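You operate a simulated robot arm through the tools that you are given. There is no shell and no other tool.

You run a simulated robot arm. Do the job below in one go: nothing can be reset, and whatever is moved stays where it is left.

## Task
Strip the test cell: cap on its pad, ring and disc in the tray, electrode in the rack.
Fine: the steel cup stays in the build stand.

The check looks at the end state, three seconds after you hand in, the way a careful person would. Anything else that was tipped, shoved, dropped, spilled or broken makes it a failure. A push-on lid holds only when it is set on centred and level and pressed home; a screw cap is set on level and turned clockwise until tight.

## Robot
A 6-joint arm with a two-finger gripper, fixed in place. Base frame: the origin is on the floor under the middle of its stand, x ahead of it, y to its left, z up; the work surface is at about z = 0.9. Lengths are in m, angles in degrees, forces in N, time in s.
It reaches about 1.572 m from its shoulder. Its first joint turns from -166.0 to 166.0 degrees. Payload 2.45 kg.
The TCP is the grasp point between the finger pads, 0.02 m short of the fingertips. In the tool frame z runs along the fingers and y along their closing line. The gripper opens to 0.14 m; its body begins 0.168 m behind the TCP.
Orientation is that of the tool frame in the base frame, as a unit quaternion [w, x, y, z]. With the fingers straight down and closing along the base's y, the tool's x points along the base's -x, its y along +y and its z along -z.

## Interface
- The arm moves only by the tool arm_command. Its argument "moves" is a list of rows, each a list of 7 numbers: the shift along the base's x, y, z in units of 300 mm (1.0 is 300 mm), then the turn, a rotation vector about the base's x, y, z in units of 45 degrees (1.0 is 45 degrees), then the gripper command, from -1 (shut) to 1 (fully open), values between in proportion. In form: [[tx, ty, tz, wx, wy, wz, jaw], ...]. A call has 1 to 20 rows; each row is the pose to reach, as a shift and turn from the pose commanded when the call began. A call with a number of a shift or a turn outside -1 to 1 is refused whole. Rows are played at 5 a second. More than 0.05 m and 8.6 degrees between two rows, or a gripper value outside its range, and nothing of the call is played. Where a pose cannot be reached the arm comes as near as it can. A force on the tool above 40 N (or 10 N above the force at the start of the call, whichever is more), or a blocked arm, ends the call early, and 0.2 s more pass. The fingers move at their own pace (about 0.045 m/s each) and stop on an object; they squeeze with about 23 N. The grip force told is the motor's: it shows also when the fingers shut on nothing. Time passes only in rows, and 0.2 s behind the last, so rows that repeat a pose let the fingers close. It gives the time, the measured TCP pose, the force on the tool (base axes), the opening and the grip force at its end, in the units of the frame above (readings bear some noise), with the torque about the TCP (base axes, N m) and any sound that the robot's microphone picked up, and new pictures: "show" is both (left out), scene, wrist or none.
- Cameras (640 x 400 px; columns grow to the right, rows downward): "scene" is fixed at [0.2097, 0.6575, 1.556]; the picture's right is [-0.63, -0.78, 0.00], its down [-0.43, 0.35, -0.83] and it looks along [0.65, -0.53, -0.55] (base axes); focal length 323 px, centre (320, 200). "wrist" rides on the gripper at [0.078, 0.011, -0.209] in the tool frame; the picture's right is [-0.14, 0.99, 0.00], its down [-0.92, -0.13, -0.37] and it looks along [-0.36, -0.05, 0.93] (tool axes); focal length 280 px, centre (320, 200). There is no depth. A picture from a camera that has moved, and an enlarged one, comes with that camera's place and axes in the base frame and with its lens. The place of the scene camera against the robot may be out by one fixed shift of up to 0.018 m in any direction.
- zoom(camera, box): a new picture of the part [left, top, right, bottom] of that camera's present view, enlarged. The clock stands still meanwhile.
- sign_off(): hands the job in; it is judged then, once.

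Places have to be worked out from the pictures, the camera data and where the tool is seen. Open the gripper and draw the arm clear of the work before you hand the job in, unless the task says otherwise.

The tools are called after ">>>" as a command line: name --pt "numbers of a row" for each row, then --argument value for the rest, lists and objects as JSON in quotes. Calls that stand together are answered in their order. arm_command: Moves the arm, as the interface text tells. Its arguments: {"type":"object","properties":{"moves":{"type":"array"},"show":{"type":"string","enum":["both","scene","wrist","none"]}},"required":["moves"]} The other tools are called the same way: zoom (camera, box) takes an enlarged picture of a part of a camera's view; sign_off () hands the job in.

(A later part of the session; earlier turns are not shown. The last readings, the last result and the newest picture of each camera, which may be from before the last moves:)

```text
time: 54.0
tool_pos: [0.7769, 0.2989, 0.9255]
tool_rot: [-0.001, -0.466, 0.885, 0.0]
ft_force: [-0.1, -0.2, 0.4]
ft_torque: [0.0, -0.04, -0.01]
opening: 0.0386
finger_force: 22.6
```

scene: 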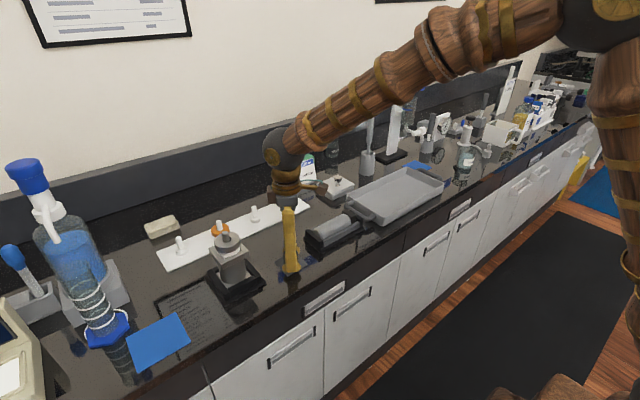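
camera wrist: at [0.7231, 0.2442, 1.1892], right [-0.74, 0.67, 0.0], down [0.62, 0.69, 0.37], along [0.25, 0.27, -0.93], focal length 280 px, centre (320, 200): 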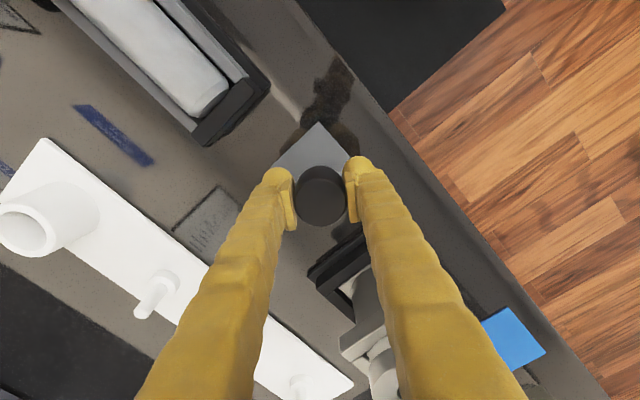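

>>> arm_command --pt "0 0 -0.002 0 0 0 -1" --pt "0 0 -0.004 0 0 0 -1" --pt "0 0 -0.004 0 0 0 -1" --show "both"

>>> zoom --camera "scene" --box '[270, 235, 315, 275]'

>>> zoom --camera "wrist" --box '[260, 120, 380, 230]'

```text
time: 54.8
tool_pos: [0.7765, 0.2986, 0.9251]
tool_rot: [0.0, -0.467, 0.884, 0.0]
ft_force: [0.0, 0.6, -0.3]
ft_torque: [0.07, -0.02, 0.03]
opening: 0.0386
finger_force: 23.3
camera wrist: at [0.7229, 0.2409, 1.1337], right [-0.74, 0.67, 0.0], down [0.63, 0.69, 0.37], along [0.25, 0.27, -0.93], focal length 280 px, centre (320, 200)
```

scene: 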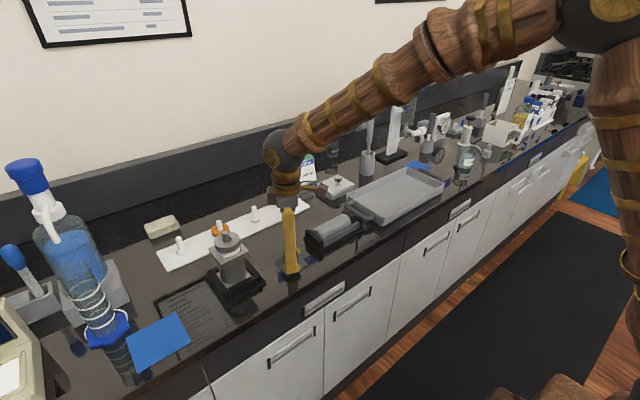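
wrist: 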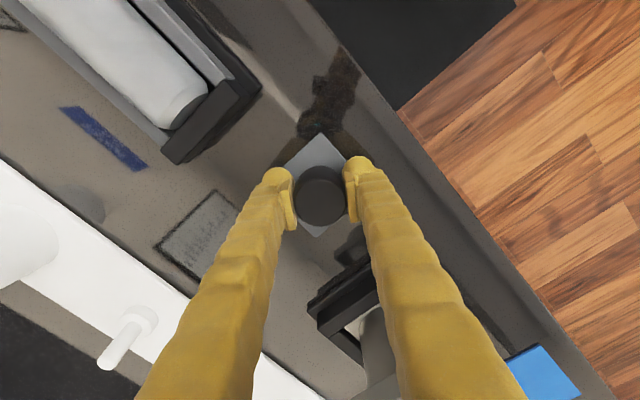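

```text
10.00 times, centred on (292, 255) of scene
camera zoom: at [0.2097, 0.6575, 1.556], right [-0.63, -0.78, 0.0], down [-0.43, 0.35, -0.83], along [0.65, -0.53, -0.55], focal length 3231 px, centre (595, -350)
```

zoom: 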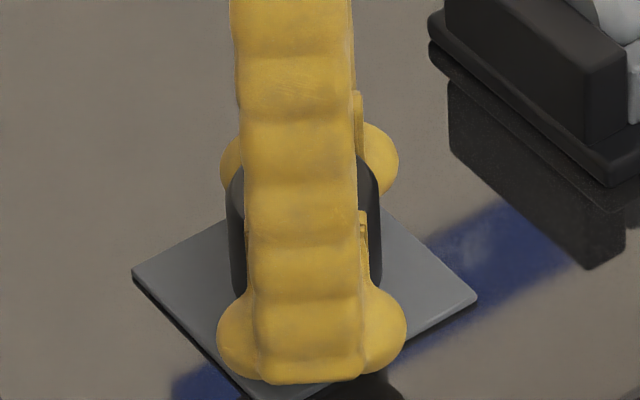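

```text
3.64 times, centred on (320, 175) of wrist
camera zoom: at [0.7229, 0.2409, 1.1337], right [-0.74, 0.67, 0.0], down [0.63, 0.69, 0.37], along [0.25, 0.27, -0.93], focal length 1020 px, centre (320, 291)
```

zoom: 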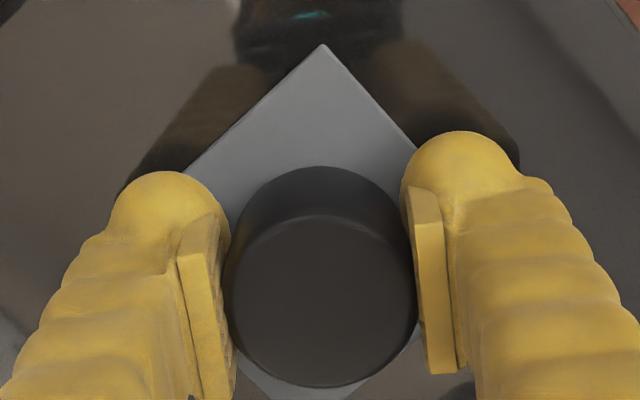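

By its size the knob top is near z 0.935, so the cap bottom should be close to the pad. I'll keep creeping.

>>> arm_command --pt "0 0 -0.002 0 0 0 -1" --pt "0 0 -0.004 0 0 0 -1" --pt "0 0 -0.004 0 0 0 -1" --show "none"

```text
time: 55.6
tool_pos: [0.7763, 0.2985, 0.9246]
tool_rot: [0.0, -0.467, 0.884, 0.0]
ft_force: [-0.3, -0.2, -0.3]
ft_torque: [-0.03, 0.03, 0.01]
opening: 0.0385
finger_force: 22.6
```

>>> arm_command --pt "0 0 -0.002 0 0 0 -1" --pt "0 0 -0.005 0 0 0 -1" --pt "0 0 -0.005 0 0 0 -1" --show "none"

```text
time: 56.4
tool_pos: [0.7765, 0.2977, 0.9224]
tool_rot: [0.0, -0.467, 0.884, -0.001]
ft_force: [0.4, -2.1, 3.9]
ft_torque: [-0.03, -0.04, 0.01]
opening: 0.0385
finger_force: 22.4
```

Contact reads +3.9 N, but the fingertips are also close to the surface. I'll look to see which one is touching.

>>> arm_command --pt "0 0 0 0 0 0 -1" --show "both"

>>> zoom --camera "scene" --box '[275, 240, 315, 275]'

>>> zoom --camera "wrist" --box '[260, 120, 380, 230]'

```text
time: 56.8
tool_pos: [0.7756, 0.2993, 0.9236]
tool_rot: [0.0, -0.467, 0.884, 0.0]
ft_force: [1.3, -1.5, 5.6]
ft_torque: [-0.04, -0.05, 0.03]
opening: 0.0384
finger_force: 22.8
camera wrist: at [0.7223, 0.2402, 1.131], right [-0.74, 0.67, 0.0], down [0.62, 0.69, 0.37], along [0.25, 0.27, -0.93], focal length 280 px, centre (320, 200)
```

scene: 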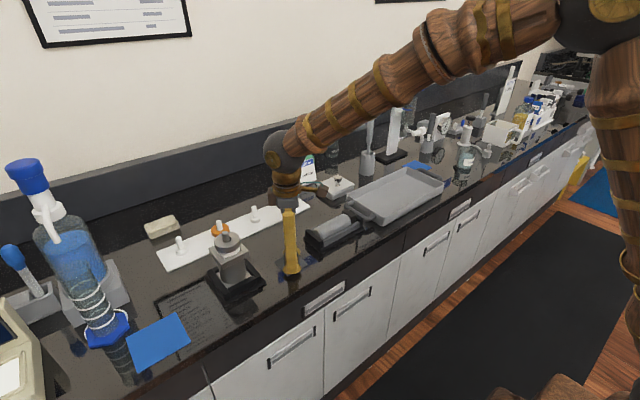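
wrist: 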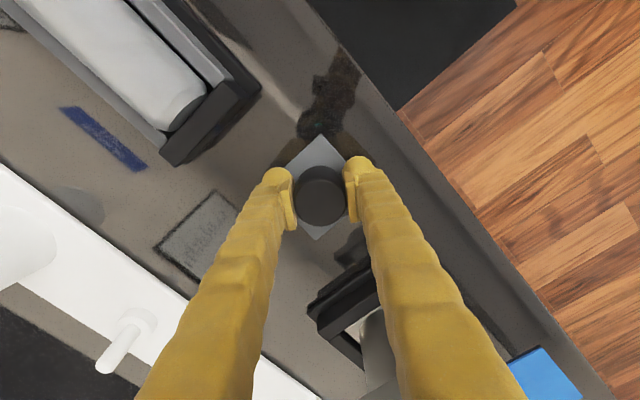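

```text
11.43 times, centred on (295, 258) of scene
camera zoom: at [0.2097, 0.6575, 1.556], right [-0.63, -0.78, 0.0], down [-0.43, 0.35, -0.83], along [0.65, -0.53, -0.55], focal length 3693 px, centre (606, -457)
```

zoom: 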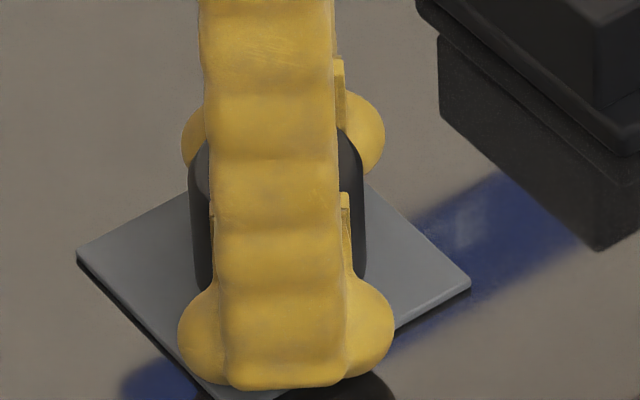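

```text
3.64 times, centred on (320, 175) of wrist
camera zoom: at [0.7223, 0.2402, 1.131], right [-0.74, 0.67, 0.0], down [0.62, 0.69, 0.37], along [0.25, 0.27, -0.93], focal length 1020 px, centre (320, 291)
```

zoom: 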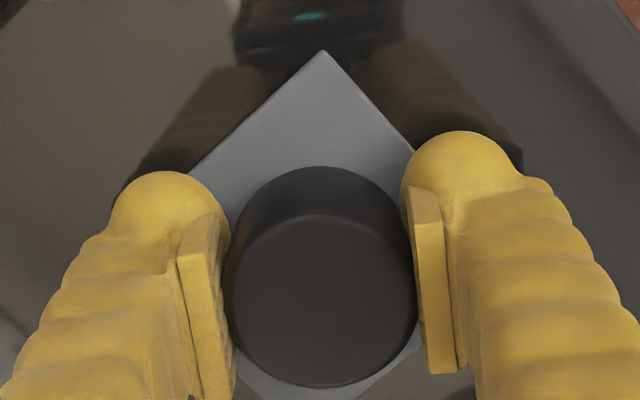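

Either way the cap bottom is within about a millimetre of the pad. I'll ease up 0.6 mm to unload, open, and rise straight up.

>>> arm_command --pt "0 0 0.002 0 0 0 -1" --pt "0 0 0.002 0 0 0 -0.3" --pt "0 0 0.002 0 0 0 0.0" --pt "0 0 0.002 0 0 0 0.1" --pt "0 0 0.002 0 0 0 0.1" --pt "0 0 0.02 0 0 0 0.1" --pt "0 0 0.08 0 0 0 0.1" --pt "0 0 0.2 0 0 0 0.1" --pt "0 0 0.35 0 0 0 0.1" --pt "0 0 0.5 0 0 0 0.1" --pt "0 0 0.65 0 0 0 0.1" --show "both"

>>> zoom --camera "scene" --box '[265, 220, 325, 280]'

>>> zoom --camera "wrist" --box '[270, 70, 390, 190]'

```text
time: 59.2
tool_pos: [0.7766, 0.2983, 1.1146]
tool_rot: [0.0, -0.467, 0.884, 0.0]
ft_force: [0.0, -0.2, -0.6]
ft_torque: [-0.02, 0.0, 0.03]
opening: 0.0769
finger_force: 0.1
camera wrist: at [0.7231, 0.2404, 1.3238], right [-0.74, 0.67, 0.0], down [0.63, 0.69, 0.37], along [0.25, 0.27, -0.93], focal length 280 px, centre (320, 200)
```

scene: 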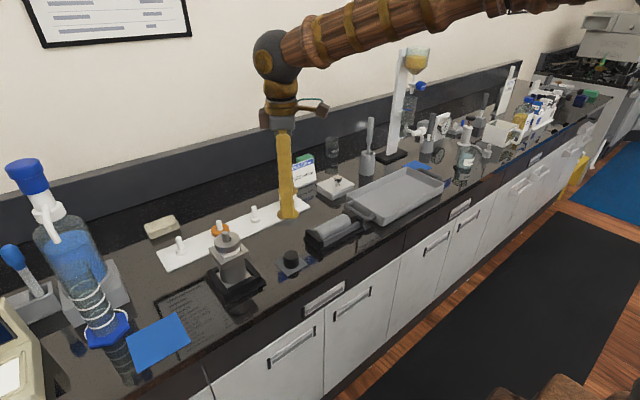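
wrist: 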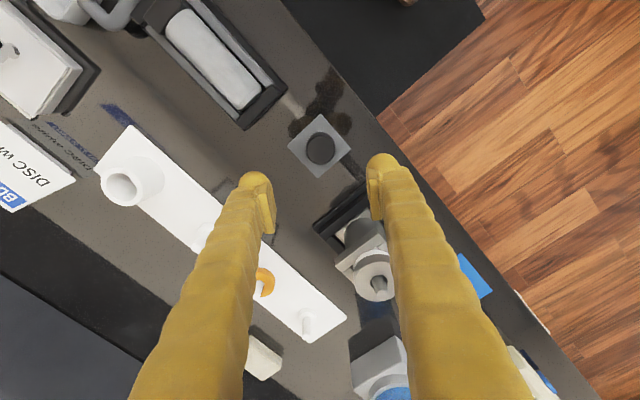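

```text
6.67 times, centred on (295, 250) of scene
camera zoom: at [0.2097, 0.6575, 1.556], right [-0.63, -0.78, 0.0], down [-0.43, 0.35, -0.83], along [0.65, -0.53, -0.55], focal length 2154 px, centre (487, -133)
```

zoom: 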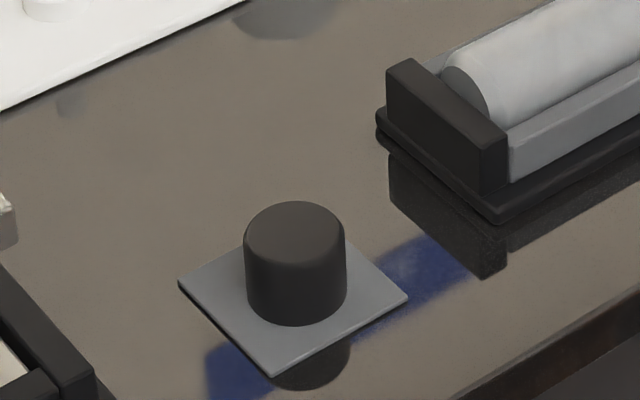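

```text
3.33 times, centred on (330, 130) of wrist
camera zoom: at [0.7231, 0.2404, 1.3238], right [-0.74, 0.67, 0.0], down [0.63, 0.69, 0.37], along [0.25, 0.27, -0.93], focal length 935 px, centre (287, 433)
```

zoom: 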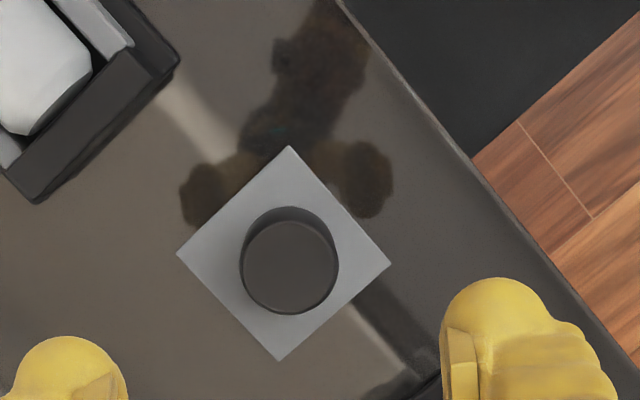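

The cap stands upright and centred on its pad. Next is the steel ring: I'll go back over the cell, unwinding the wrist by 45° on the way.

>>> arm_command --pt "0 0 0.1 0 0 0 0.1" --pt "0.02 0.1 0.2 0 0 -0.1 0.1" --pt "0.05 0.2 0.25 0 0 -0.25 0.2" --pt "0.08 0.3 0.25 0 0 -0.42 0.3" --pt "0.11 0.4 0.25 0 0 -0.6 0.4" --pt "0.135 0.5 0.25 0 0 -0.78 0.4" --pt "0.135 0.51 0.25 0 0 -0.95 0.4" --pt "0.135 0.51 0.25 0 0 -1.0 0.4" --show "none"

```text
time: 61.0
tool_pos: [0.8161, 0.4519, 1.1931]
tool_rot: [0.0, -0.093, 0.996, 0.0]
ft_force: [0.4, 0.4, 0.0]
ft_torque: [0.03, -0.01, 0.0]
opening: 0.098
finger_force: 0.0
```

The tool is now over the cell. I'll square it up by the last 10.7° and lower slightly for a measuring view.

>>> arm_command --pt "0 0 -0.05 0 0 -0.12 0.4" --pt "0 0 -0.1 0 0 -0.237 0.4" --pt "0 0 -0.1 0 0 -0.237 0.4" --show "both"

>>> zoom --camera "wrist" --box '[260, 100, 380, 200]'

>>> zoom --camera "scene" --box '[205, 215, 265, 265]'

```text
time: 61.8
tool_pos: [0.8172, 0.4509, 1.1639]
tool_rot: [0.0, 0.0, 1.0, 0.001]
ft_force: [0.9, -0.4, 0.0]
ft_torque: [-0.02, -0.04, -0.01]
opening: 0.0981
finger_force: 0.1
camera wrist: at [0.7378, 0.4623, 1.3706], right [0.14, 0.99, 0.0], down [0.92, -0.13, 0.37], along [0.36, -0.05, -0.93], focal length 280 px, centre (320, 200)
```

scene: 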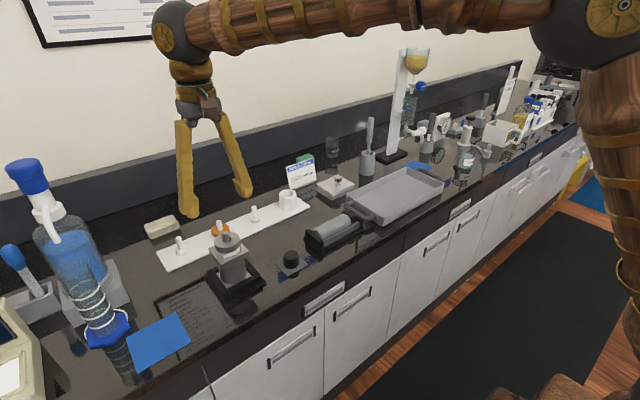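
wrist: 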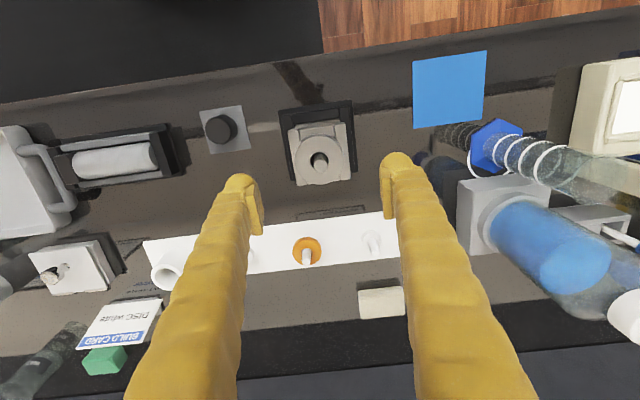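

```text
4.00 times, centred on (320, 150) of wrist
camera zoom: at [0.7378, 0.4623, 1.3706], right [0.14, 0.99, 0.0], down [0.92, -0.13, 0.37], along [0.36, -0.05, -0.93], focal length 1122 px, centre (320, 400)
```

zoom: 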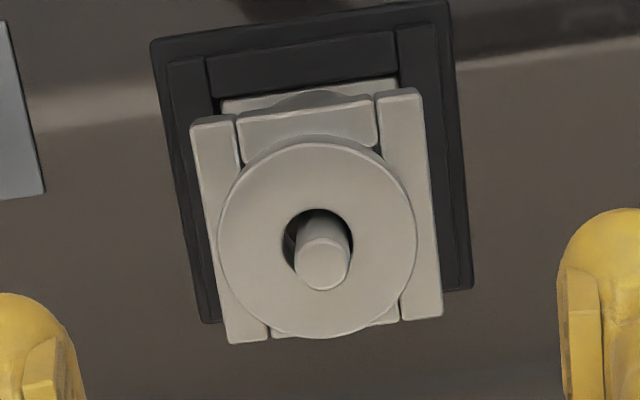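

```text
8.00 times, centred on (235, 240) of scene
camera zoom: at [0.2097, 0.6575, 1.556], right [-0.63, -0.78, 0.0], down [-0.43, 0.35, -0.83], along [0.65, -0.53, -0.55], focal length 2585 px, centre (1000, -120)
```

zoom: 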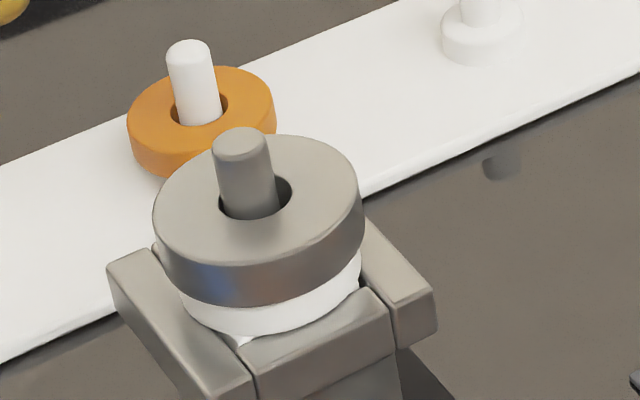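

The ring centre is at (0.815, 0.4505), within 1 mm of the tool axis, with its top near z 1.037 and the cup walls near 1.01. I'll lower to TCP 1.044 so the fingertips straddle the ring only.

>>> arm_command --pt "0 0 -0.1 0 0 0 0.4" --pt "0 0 -0.22 0 0 0 0.4" --pt "0 0 -0.32 0 0 0 0.4" --pt "0 0 -0.38 0 0 0 0.4" --pt "0 0 -0.401 0 0 0 0.4" --pt "0 0 -0.401 0 0 0 0.4" --show "both"

>>> zoom --camera "scene" --box '[190, 200, 280, 280]'

>>> zoom --camera "wrist" --box '[240, 110, 400, 230]'

```text
time: 63.2
tool_pos: [0.8177, 0.4507, 1.0427]
tool_rot: [-0.001, 0.001, 1.0, 0.0]
ft_force: [-0.9, 0.9, -0.1]
ft_torque: [-0.01, -0.03, -0.03]
opening: 0.0981
finger_force: 0.2
camera wrist: at [0.7387, 0.4625, 1.2506], right [0.14, 0.99, 0.0], down [0.92, -0.13, 0.37], along [0.37, -0.05, -0.93], focal length 280 px, centre (320, 200)
```

scene: 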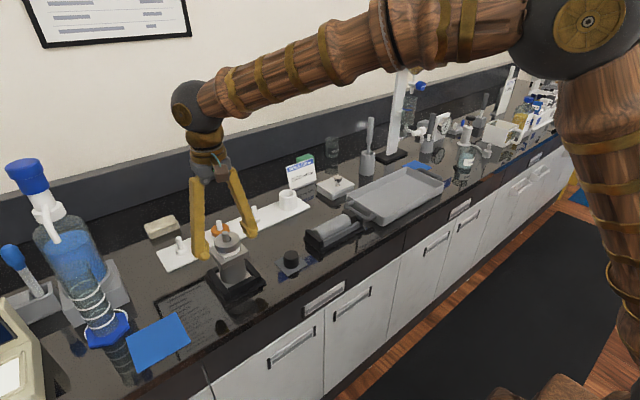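
wrist: 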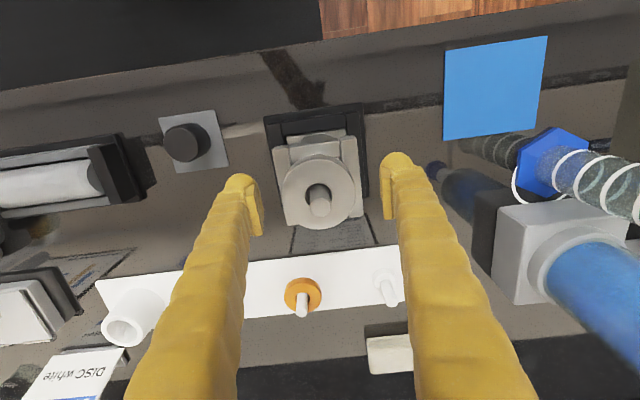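

```text
5.00 times, centred on (235, 240) of scene
camera zoom: at [0.2097, 0.6575, 1.556], right [-0.63, -0.78, 0.0], down [-0.43, 0.35, -0.83], along [0.65, -0.53, -0.55], focal length 1616 px, centre (745, 0)
```

zoom: 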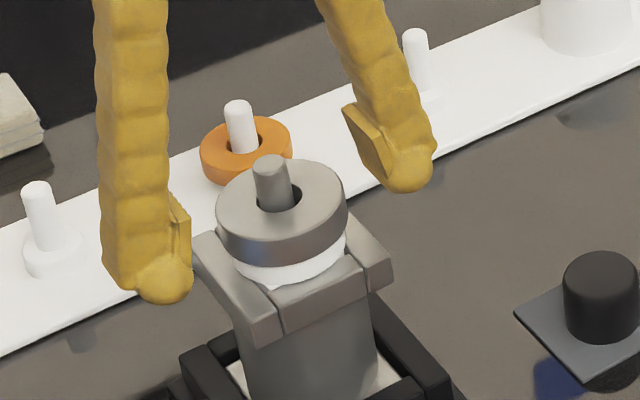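

```text
3.33 times, centred on (320, 170) of wrist
camera zoom: at [0.7387, 0.4625, 1.2506], right [0.14, 0.99, 0.0], down [0.92, -0.13, 0.37], along [0.37, -0.05, -0.93], focal length 935 px, centre (320, 300)
```

zoom: 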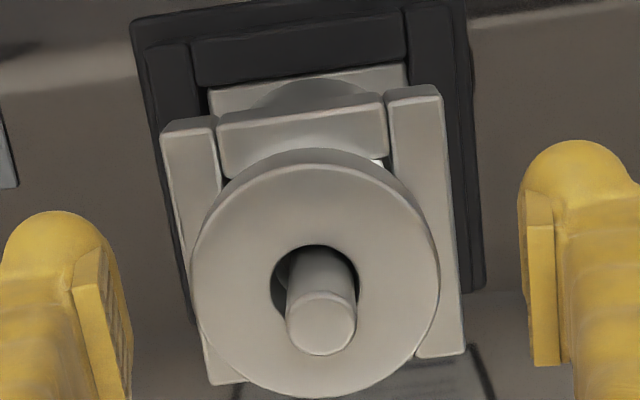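

The jaws straddle the ring at the right height and it is centred within 1 mm. Closing on it now.

>>> arm_command --pt "-0.003 0 0 0 0 0 0.1" --pt "-0.003 0 0 0 0 0 -0.1" --pt "-0.003 0 0 0 0 0 -0.4" --pt "-0.003 0 0 0 0 0 -1" --pt "-0.003 0 0 0 0 0 -1" --show "scene"

>>> zoom --camera "scene" --box '[190, 200, 280, 280]'

```text
time: 64.4
tool_pos: [0.8171, 0.4513, 1.0429]
tool_rot: [0.0, 0.001, 1.0, 0.0]
ft_force: [-0.1, 0.4, 0.2]
ft_torque: [0.05, 0.02, 0.03]
opening: 0.0591
finger_force: 23.0
```

scene: 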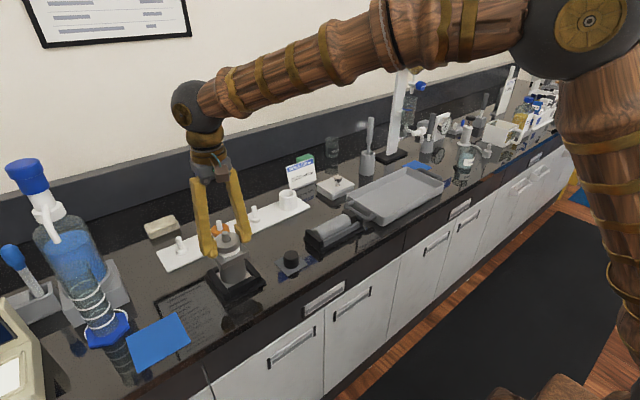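

```text
5.00 times, centred on (235, 240) of scene
camera zoom: at [0.2097, 0.6575, 1.556], right [-0.63, -0.78, 0.0], down [-0.43, 0.35, -0.83], along [0.65, -0.53, -0.55], focal length 1616 px, centre (745, 0)
```

zoom: 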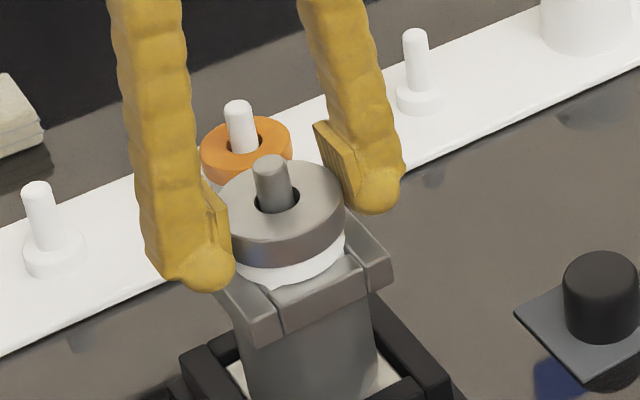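

The ring is gripped at 59 mm. I'll lift it slowly at first, checking that only the ring comes up over the stem.

>>> arm_command --pt "0 0 0.008 0 0 0 -1" --pt "0 0 0.02 0 0 0 -1" --pt "0 0 0.035 0 0 0 -1" --pt "0 0 0.05 0 0 0 -1" --pt "0 0 0.05 0 0 0 -1" --show "scene"

>>> zoom --camera "scene" --box '[190, 200, 280, 280]'

```text
time: 65.6
tool_pos: [0.8157, 0.4492, 1.0564]
tool_rot: [0.0, 0.001, 1.0, -0.001]
ft_force: [0.4, 0.2, -1.5]
ft_torque: [-0.02, -0.01, 0.01]
opening: 0.059
finger_force: 23.3
```

scene: 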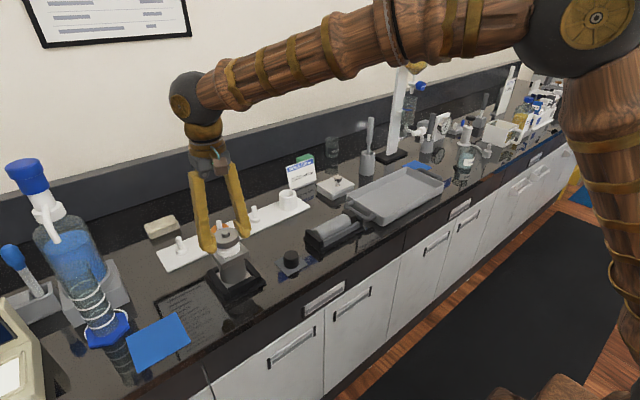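

```text
5.00 times, centred on (235, 240) of scene
camera zoom: at [0.2097, 0.6575, 1.556], right [-0.63, -0.78, 0.0], down [-0.43, 0.35, -0.83], along [0.65, -0.53, -0.55], focal length 1616 px, centre (745, 0)
```

zoom: 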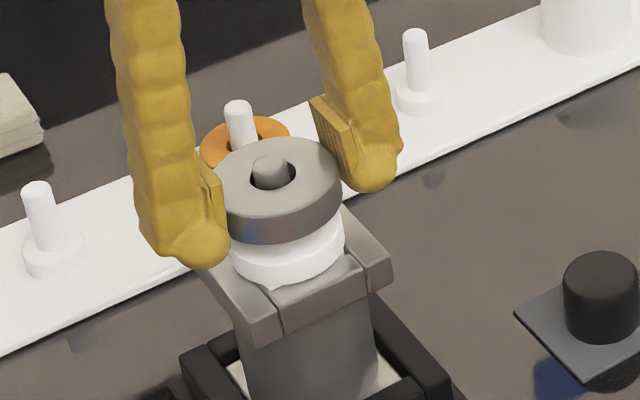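

Only the ring came up (1.5 N), and the disc stays on the stem. The tray's rim spans about x 0.72–0.90 and y -0.36 to -0.015. I'll raise the ring clear and head toward it.

>>> arm_command --pt "0 0 0.06 0 0 0 -1" --pt "0 0 0.16 0 0 0 -1" --pt "0 0 0.28 0 0 0 -1" --pt "0 -0.05 0.34 0 0 0 -1" --pt "0 -0.18 0.36 0 0 0 -1" --pt "0 -0.33 0.36 0 0 0 -1" --pt "0 -0.48 0.36 0 0 0 -1" --pt "0 -0.63 0.36 0 0 0 -1" --pt "0 -0.78 0.36 0 0 0 -1" --pt "0 -0.93 0.36 0 0 0 -1" --show "scene"

```text
time: 67.8
tool_pos: [0.8148, 0.1706, 1.1652]
tool_rot: [0.0, 0.0, 1.0, 0.0]
ft_force: [-0.2, -0.1, -2.0]
ft_torque: [-0.01, 0.03, 0.0]
opening: 0.0594
finger_force: 23.2
```

scene: 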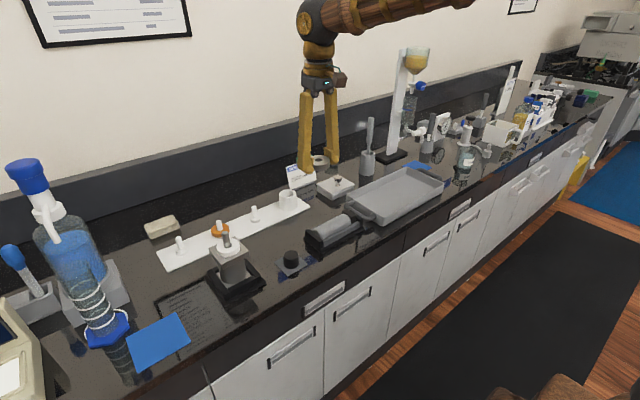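

The ring is held securely and the disc is left on the stem. I'll continue over the tray to y≈-0.12 and lower toward its floor for a check.

>>> arm_command --pt "0 -0.15 0 0 0 0 -1" --pt "0 -0.3 0 0 0 0 -1" --pt "0 -0.45 0 0 0 0 -1" --pt "0 -0.6 0 0 0 0 -1" --pt "0 -0.75 0 0 0 0 -1" --pt "0 -0.9 0 0 0 0 -1" --pt "0 -0.97 -0.1 0 0 0 -1" --pt "0 -0.97 -0.25 0 0 0 -1" --pt "0 -0.97 -0.4 0 0 0 -1" --pt "0 -0.97 -0.4 0 0 0 -1" --show "both"

```text
time: 70.0
tool_pos: [0.8164, -0.1182, 1.0446]
tool_rot: [-0.001, 0.0, 1.0, 0.0]
ft_force: [-0.1, -0.1, -2.3]
ft_torque: [0.01, 0.04, 0.03]
opening: 0.0591
finger_force: 23.1
camera wrist: at [0.7376, -0.108, 1.253], right [0.14, 0.99, 0.0], down [0.92, -0.13, 0.37], along [0.37, -0.05, -0.93], focal length 280 px, centre (320, 200)
```

scene: 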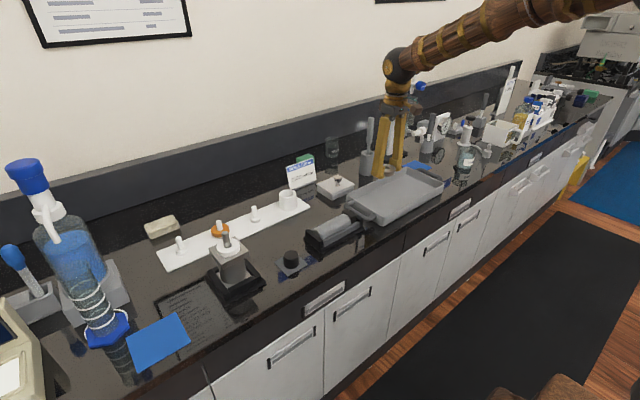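
wrist: 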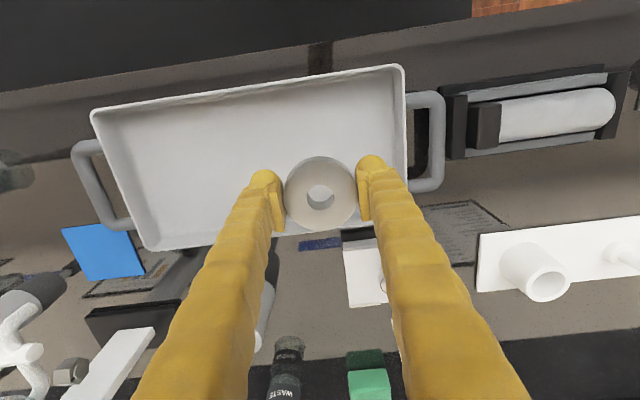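

The tray rim checks out at x 0.725–0.90 and y -0.362 to -0.02. I'll shift 1.2 cm inward for margin and lower to about 1.5 cm above the floor.

>>> arm_command --pt "-0.005 -0.04 -0.1 0 0 0 -1" --pt "-0.01 -0.04 -0.2 0 0 0 -1" --pt "-0.01 -0.04 -0.29 0 0 0 -1" --pt "-0.01 -0.04 -0.34 0 0 0 -1" --pt "-0.01 -0.04 -0.36 0 0 0 -1" --pt "-0.01 -0.04 -0.36 0 0 0 -1" --show "both"

>>> zoom --camera "scene" --box '[340, 140, 460, 230]'

```text
time: 71.4
tool_pos: [0.8121, -0.1332, 0.9382]
tool_rot: [0.0, 0.0, 1.0, 0.0]
ft_force: [0.0, -0.4, -1.8]
ft_torque: [-0.04, -0.03, 0.0]
opening: 0.0588
finger_force: 23.4
camera wrist: at [0.733, -0.1214, 1.1451], right [0.14, 0.99, 0.0], down [0.92, -0.13, 0.37], along [0.36, -0.05, -0.93], focal length 280 px, centre (320, 200)
```

scene: 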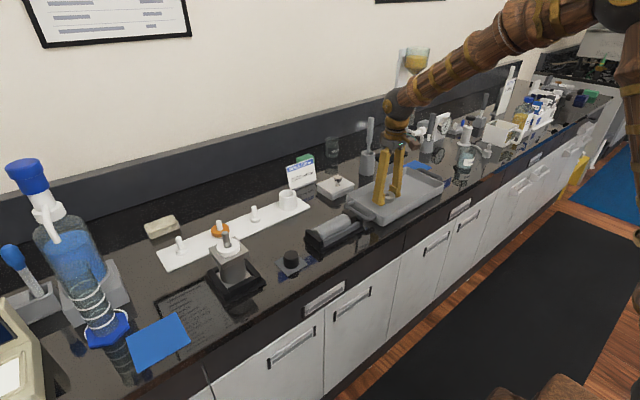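
wrist: 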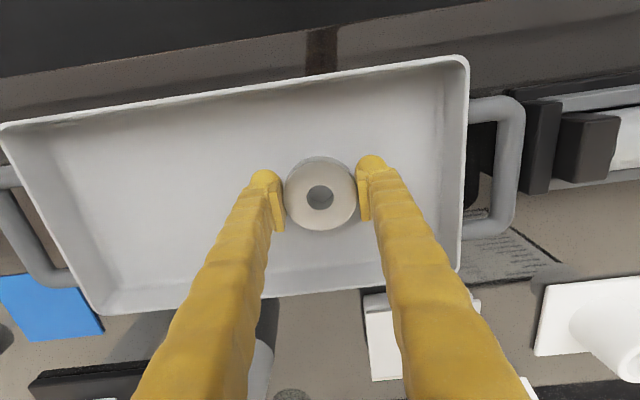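

```text
4.44 times, centred on (400, 185) of scene
camera zoom: at [0.2097, 0.6575, 1.556], right [-0.63, -0.78, 0.0], down [-0.43, 0.35, -0.83], along [0.65, -0.53, -0.55], focal length 1436 px, centre (-36, 267)
```

zoom: 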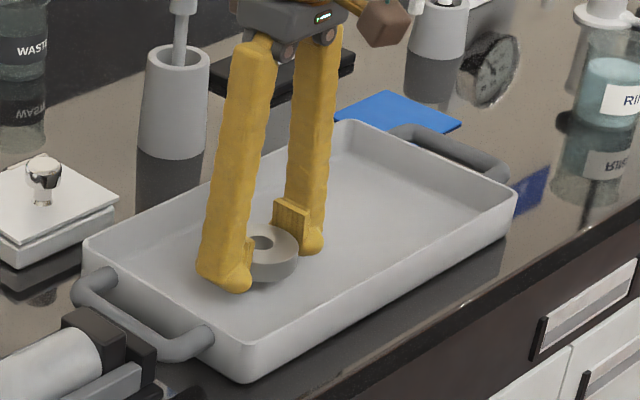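

The ring hangs low inside the tray with ample clearance. I'll creep down in 1 mm steps to find the floor.

>>> arm_command --pt "0 0 -0.004 0 0 0 -1" --pt "0 0 -0.008 0 0 0 -1" --pt "0 0 -0.012 0 0 0 -1" --pt "0 0 -0.016 0 0 0 -1" --pt "0 0 -0.02 0 0 0 -1" --pt "0 0 -0.02 0 0 0 -1" --show "none"

```text
time: 72.8
tool_pos: [0.8134, -0.1312, 0.9299]
tool_rot: [0.001, 0.0, 1.0, 0.0]
ft_force: [0.3, 0.4, -2.1]
ft_torque: [-0.01, 0.03, 0.02]
opening: 0.0589
finger_force: 22.8
```

>>> arm_command --pt "0 0 -0.003 0 0 0 -1" --pt "0 0 -0.006 0 0 0 -1" --pt "0 0 -0.009 0 0 0 -1" --pt "0 0 -0.009 0 0 0 -1" --show "scene"

>>> zoom --camera "scene" --box '[370, 165, 420, 205]'

```text
time: 73.8
tool_pos: [0.8118, -0.1314, 0.9286]
tool_rot: [0.001, 0.0, 1.0, 0.0]
ft_force: [-0.4, -0.1, -0.9]
ft_torque: [-0.02, 0.02, -0.03]
opening: 0.0587
finger_force: 23.3
```

scene: 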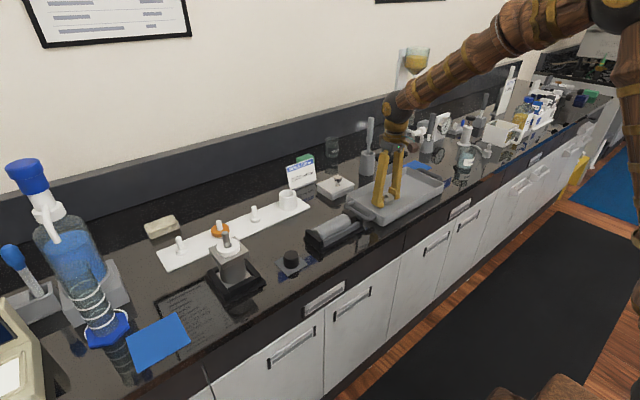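

```text
10.00 times, centred on (395, 185) of scene
camera zoom: at [0.2097, 0.6575, 1.556], right [-0.63, -0.78, 0.0], down [-0.43, 0.35, -0.83], along [0.65, -0.53, -0.55], focal length 3231 px, centre (-430, 350)
```

zoom: 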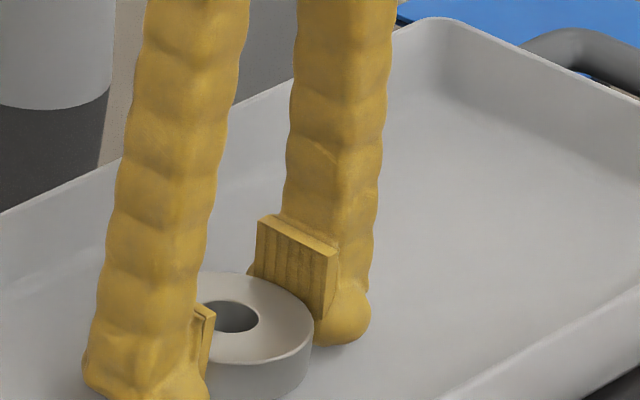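

The load has just started to come off (-2.0 to -0.9 N), so contact is beginning. I'll lower a touch more.

>>> arm_command --pt "0 0 -0.002 0 0 0 -1" --pt "0 0 -0.004 0 0 0 -1" --pt "0 0 -0.004 0 0 0 -1" --show "none"

```text
time: 74.6
tool_pos: [0.8127, -0.1311, 0.9278]
tool_rot: [0.0, 0.0, 1.0, 0.0]
ft_force: [0.4, 0.9, -1.5]
ft_torque: [-0.02, 0.0, 0.0]
opening: 0.059
finger_force: 23.0
```

>>> arm_command --pt "0 0 -0.003 0 0 0 -1" --pt "0 0 -0.006 0 0 0 -1" --pt "0 0 -0.006 0 0 0 -1" --show "none"

```text
time: 75.4
tool_pos: [0.8121, -0.129, 0.926]
tool_rot: [-0.001, 0.0, 1.0, 0.0]
ft_force: [-0.2, -0.9, -0.9]
ft_torque: [0.0, -0.03, 0.04]
opening: 0.059
finger_force: 22.2
```

>>> arm_command --pt "0 0 -0.003 0 0 0 -1" --pt "0 0 -0.006 0 0 0 -1" --pt "0 0 -0.006 0 0 0 -1" --show "scene"

>>> zoom --camera "scene" --box '[370, 165, 420, 205]'

```text
time: 76.2
tool_pos: [0.8122, -0.1304, 0.9237]
tool_rot: [0.001, 0.0, 1.0, 0.0]
ft_force: [0.7, -0.3, -1.5]
ft_torque: [-0.02, 0.03, 0.02]
opening: 0.0592
finger_force: 22.6
```

scene: 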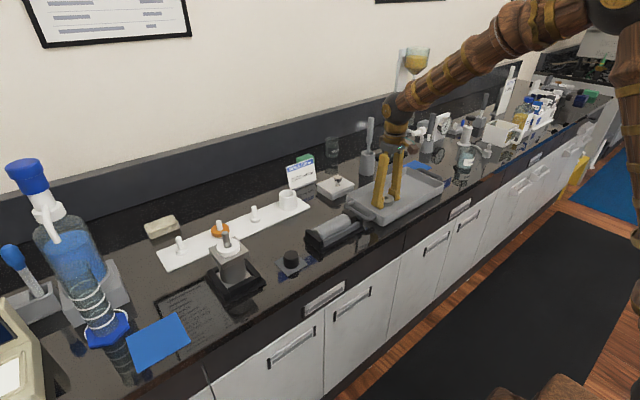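

```text
10.00 times, centred on (395, 185) of scene
camera zoom: at [0.2097, 0.6575, 1.556], right [-0.63, -0.78, 0.0], down [-0.43, 0.35, -0.83], along [0.65, -0.53, -0.55], focal length 3231 px, centre (-430, 350)
```

zoom: 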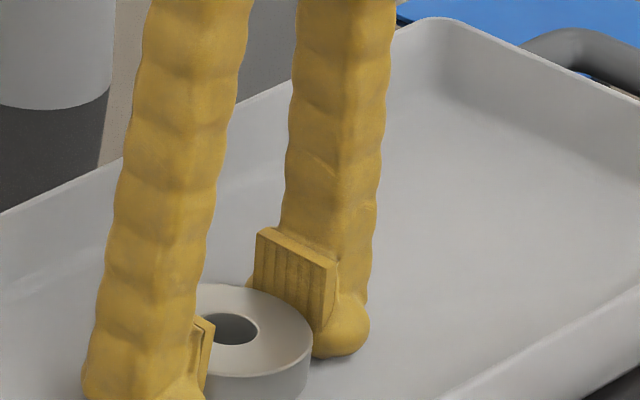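

No contact yet. I'll carry on down in half-millimetre steps.

>>> arm_command --pt "0 0 -0.002 0 0 0 -1" --pt "0 0 -0.004 0 0 0 -1" --pt "0 0 -0.006 0 0 0 -1" --pt "0 0 -0.006 0 0 0 -1" --show "none"

```text
time: 77.2
tool_pos: [0.8133, -0.1307, 0.9231]
tool_rot: [0.001, 0.0, 1.0, 0.0]
ft_force: [-4.0, -1.1, 17.6]
ft_torque: [-0.08, 0.07, -0.02]
opening: 0.0589
finger_force: 22.4
```

Firm contact with the tray floor. I'll ease up 1 mm to unload, open gently, and rise.

>>> arm_command --pt "0 0 0.004 0 0 0 -1" --pt "0 0 0.004 0 0 0 -1" --pt "0 0 0.004 0 0 0 0.0" --pt "0 0 0.004 0 0 0 0.15" --pt "0 0 0.004 0 0 0 0.2" --pt "0 0 0.004 0 0 0 0.2" --pt "0 0 0.03 0 0 0 0.2" --pt "0 0 0.1 0 0 0 0.2" --pt "0 0 0.22 0 0 0 0.2" --pt "0 0 0.37 0 0 0 0.2" --pt "0 0 0.52 0 0 0 0.2" --pt "0 0 0.67 0 0 0 0.2" --pt "0 0 0.8 0 0 0 0.2" --show "both"

>>> zoom --camera "wrist" --box '[200, 60, 440, 220]'

```text
time: 80.0
tool_pos: [0.8119, -0.1304, 1.1612]
tool_rot: [-0.001, 0.0, 1.0, 0.001]
ft_force: [0.6, 0.0, 0.1]
ft_torque: [0.01, 0.02, 0.02]
opening: 0.0841
finger_force: 0.1
camera wrist: at [0.7343, -0.1187, 1.3698], right [0.14, 0.99, 0.0], down [0.92, -0.13, 0.37], along [0.36, -0.05, -0.93], focal length 280 px, centre (320, 200)
```

scene: 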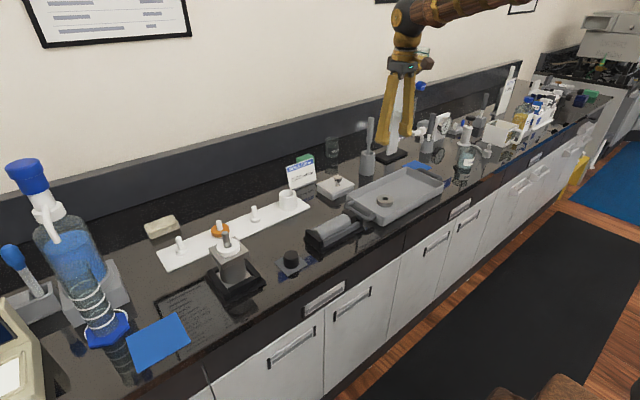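
wrist: 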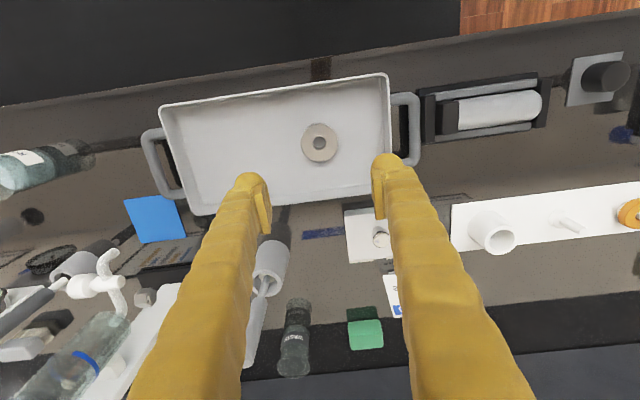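

```text
2.50 times, centred on (320, 140) of wrist
camera zoom: at [0.7343, -0.1187, 1.3698], right [0.14, 0.99, 0.0], down [0.92, -0.13, 0.37], along [0.36, -0.05, -0.93], focal length 701 px, centre (320, 350)
```

zoom: 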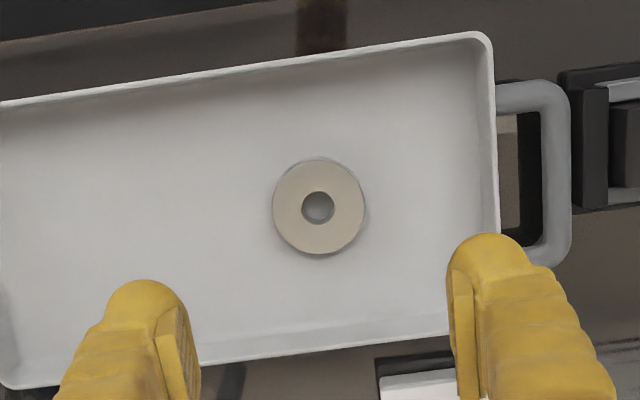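

The ring lies flat in the tray. Heading back to the cell for the white disc.

>>> arm_command --pt "0 0.15 0.03 0 0 0 0.2" --pt "0 0.3 0.03 0 0 0 0.2" --pt "0 0.45 0.03 0 0 0 0.2" --pt "0 0.6 0.03 0 0 0 0.2" --pt "0 0.75 0.03 0 0 0 0.2" --pt "0 0.9 0.03 0 0 0 0.2" --pt "0 0.97 0.03 0 0 0 0.2" --show "none"

```text
time: 81.6
tool_pos: [0.8134, 0.1606, 1.1699]
tool_rot: [0.0, -0.001, 1.0, 0.0]
ft_force: [-0.1, 0.3, -0.5]
ft_torque: [0.01, -0.01, -0.02]
opening: 0.0838
finger_force: 0.1
```

The arm is halfway back. The second leg ends over the cell at (0.816, 0.451), and I'll measure the disc from there.

>>> arm_command --pt "0.002 0.15 0 0 0 0 0.2" --pt "0.004 0.3 0 0 0 0 0.2" --pt "0.006 0.45 0 0 0 0 0.2" --pt "0.008 0.6 0 0 0 0 0.2" --pt "0.01 0.75 0 0 0 0 0.2" --pt "0.01 0.9 0 0 0 0 0.3" --pt "0.01 0.968 -0.05 0 0 0 0.3" --pt "0.01 0.968 -0.05 0 0 0 0.3" --show "both"

>>> zoom --camera "wrist" --box '[260, 100, 380, 200]'

>>> zoom --camera "scene" --box '[205, 225, 265, 275]'

```text
time: 83.4
tool_pos: [0.8159, 0.4507, 1.158]
tool_rot: [0.0, 0.0, 1.0, 0.0]
ft_force: [-0.8, 0.3, 0.3]
ft_torque: [0.01, 0.01, -0.05]
opening: 0.0911
finger_force: 0.0
camera wrist: at [0.7376, 0.4604, 1.3665], right [0.14, 0.99, 0.0], down [0.92, -0.13, 0.37], along [0.37, -0.05, -0.93], focal length 280 px, centre (320, 200)
```

scene: 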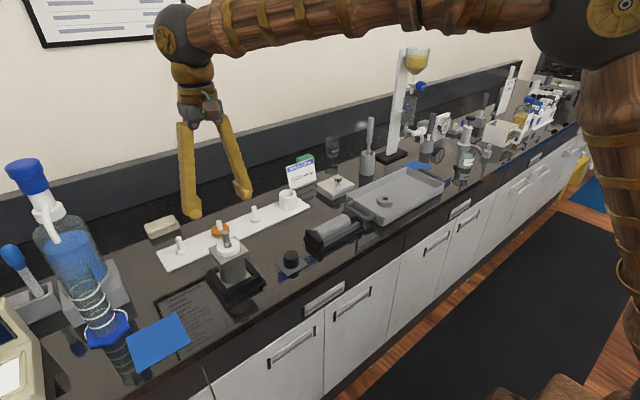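
wrist: 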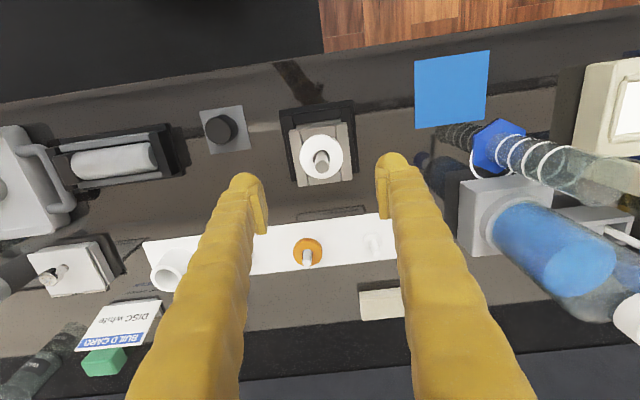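

```text
4.00 times, centred on (320, 150) of wrist
camera zoom: at [0.7376, 0.4604, 1.3665], right [0.14, 0.99, 0.0], down [0.92, -0.13, 0.37], along [0.37, -0.05, -0.93], focal length 1122 px, centre (320, 400)
```

zoom: 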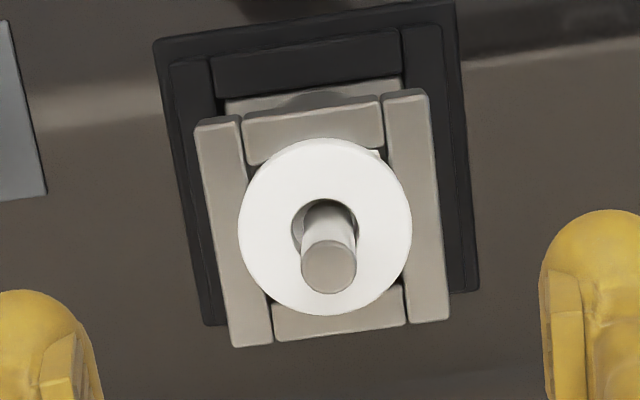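

```text
8.00 times, centred on (235, 250) of scene
camera zoom: at [0.2097, 0.6575, 1.556], right [-0.63, -0.78, 0.0], down [-0.43, 0.35, -0.83], along [0.65, -0.53, -0.55], focal length 2585 px, centre (1000, -200)
```

zoom: 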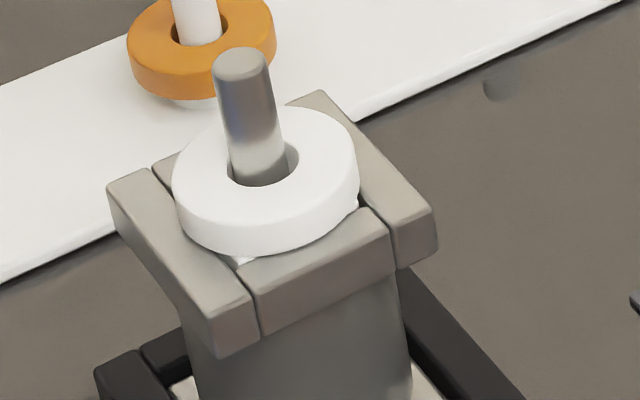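

>>> zoom --camera "scene" --box '[218, 232, 254, 262]'

>>> zoom --camera "wrist" --box '[290, 125, 350, 190]'

```text
13.33 times, centred on (236, 247) of scene
camera zoom: at [0.2097, 0.6575, 1.556], right [-0.63, -0.78, 0.0], down [-0.43, 0.35, -0.83], along [0.65, -0.53, -0.55], focal length 4308 px, centre (1440, -427)
```

zoom: 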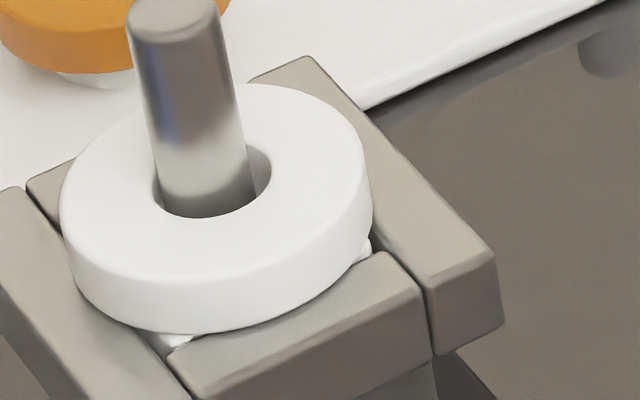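

```text
6.15 times, centred on (320, 158) of wrist
camera zoom: at [0.7376, 0.4604, 1.3665], right [0.14, 0.99, 0.0], down [0.92, -0.13, 0.37], along [0.37, -0.05, -0.93], focal length 1726 px, centre (320, 462)
```

zoom: 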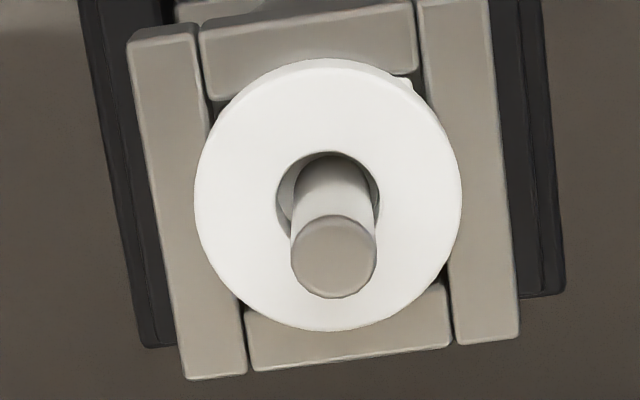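

Allowing for the camera's lean, the disc sits level: about 54 mm across, its top near z 1.022 and its underside just at the wall tops (≈1.010). I'll descend to TCP 1.035 with the jaws wide and check clearance before closing.

>>> arm_command --pt "-0.005 0 -0.1 0 0 0 0.3" --pt "-0.005 0 -0.22 0 0 0 0.3" --pt "-0.005 0 -0.32 0 0 0 0.3" --pt "-0.005 0 -0.38 0 0 0 0.2" --pt "-0.005 0 -0.41 0 0 0 0.1" --pt "-0.005 0 -0.41 0 0 0 0.0" --show "both"

>>> zoom --camera "scene" --box '[200, 215, 270, 275]'

>>> zoom --camera "wrist" --box '[250, 120, 390, 225]'

```text
time: 84.8
tool_pos: [0.816, 0.4502, 1.0345]
tool_rot: [0.0, -0.001, 1.0, 0.0]
ft_force: [0.5, -0.3, -0.8]
ft_torque: [0.02, 0.03, -0.01]
opening: 0.0702
finger_force: 0.1
camera wrist: at [0.7363, 0.4609, 1.2417], right [0.14, 0.99, 0.0], down [0.92, -0.13, 0.37], along [0.37, -0.05, -0.93], focal length 280 px, centre (320, 200)
```

scene: 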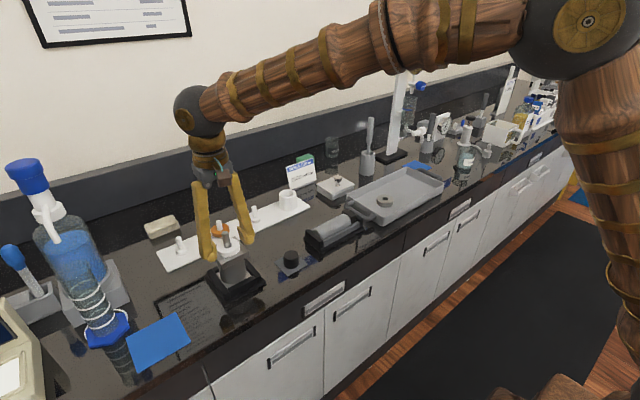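
wrist: 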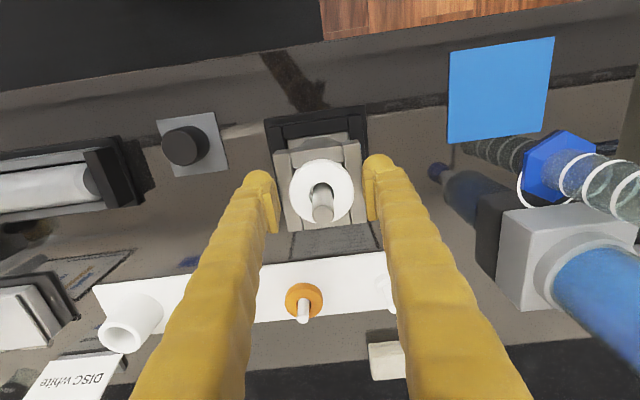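

```text
6.67 times, centred on (235, 245) of scene
camera zoom: at [0.2097, 0.6575, 1.556], right [-0.63, -0.78, 0.0], down [-0.43, 0.35, -0.83], along [0.65, -0.53, -0.55], focal length 2154 px, centre (887, -100)
```

zoom: 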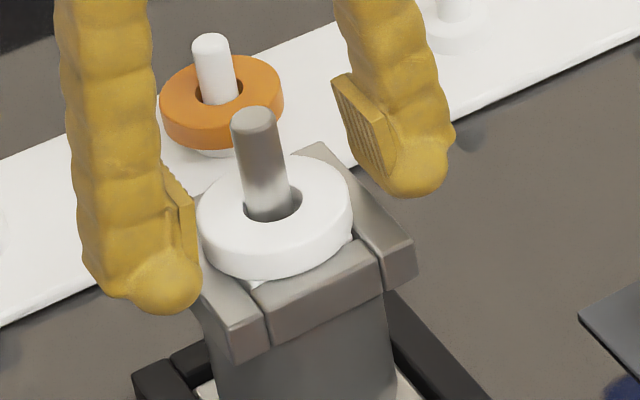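

```text
3.81 times, centred on (320, 172) of wrist
camera zoom: at [0.7363, 0.4609, 1.2417], right [0.14, 0.99, 0.0], down [0.92, -0.13, 0.37], along [0.37, -0.05, -0.93], focal length 1068 px, centre (320, 305)
```

zoom: 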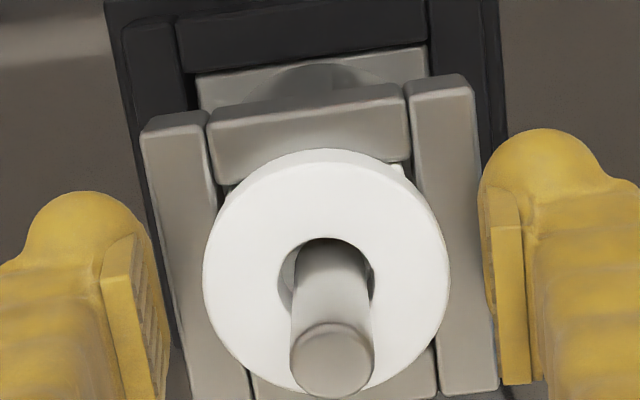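

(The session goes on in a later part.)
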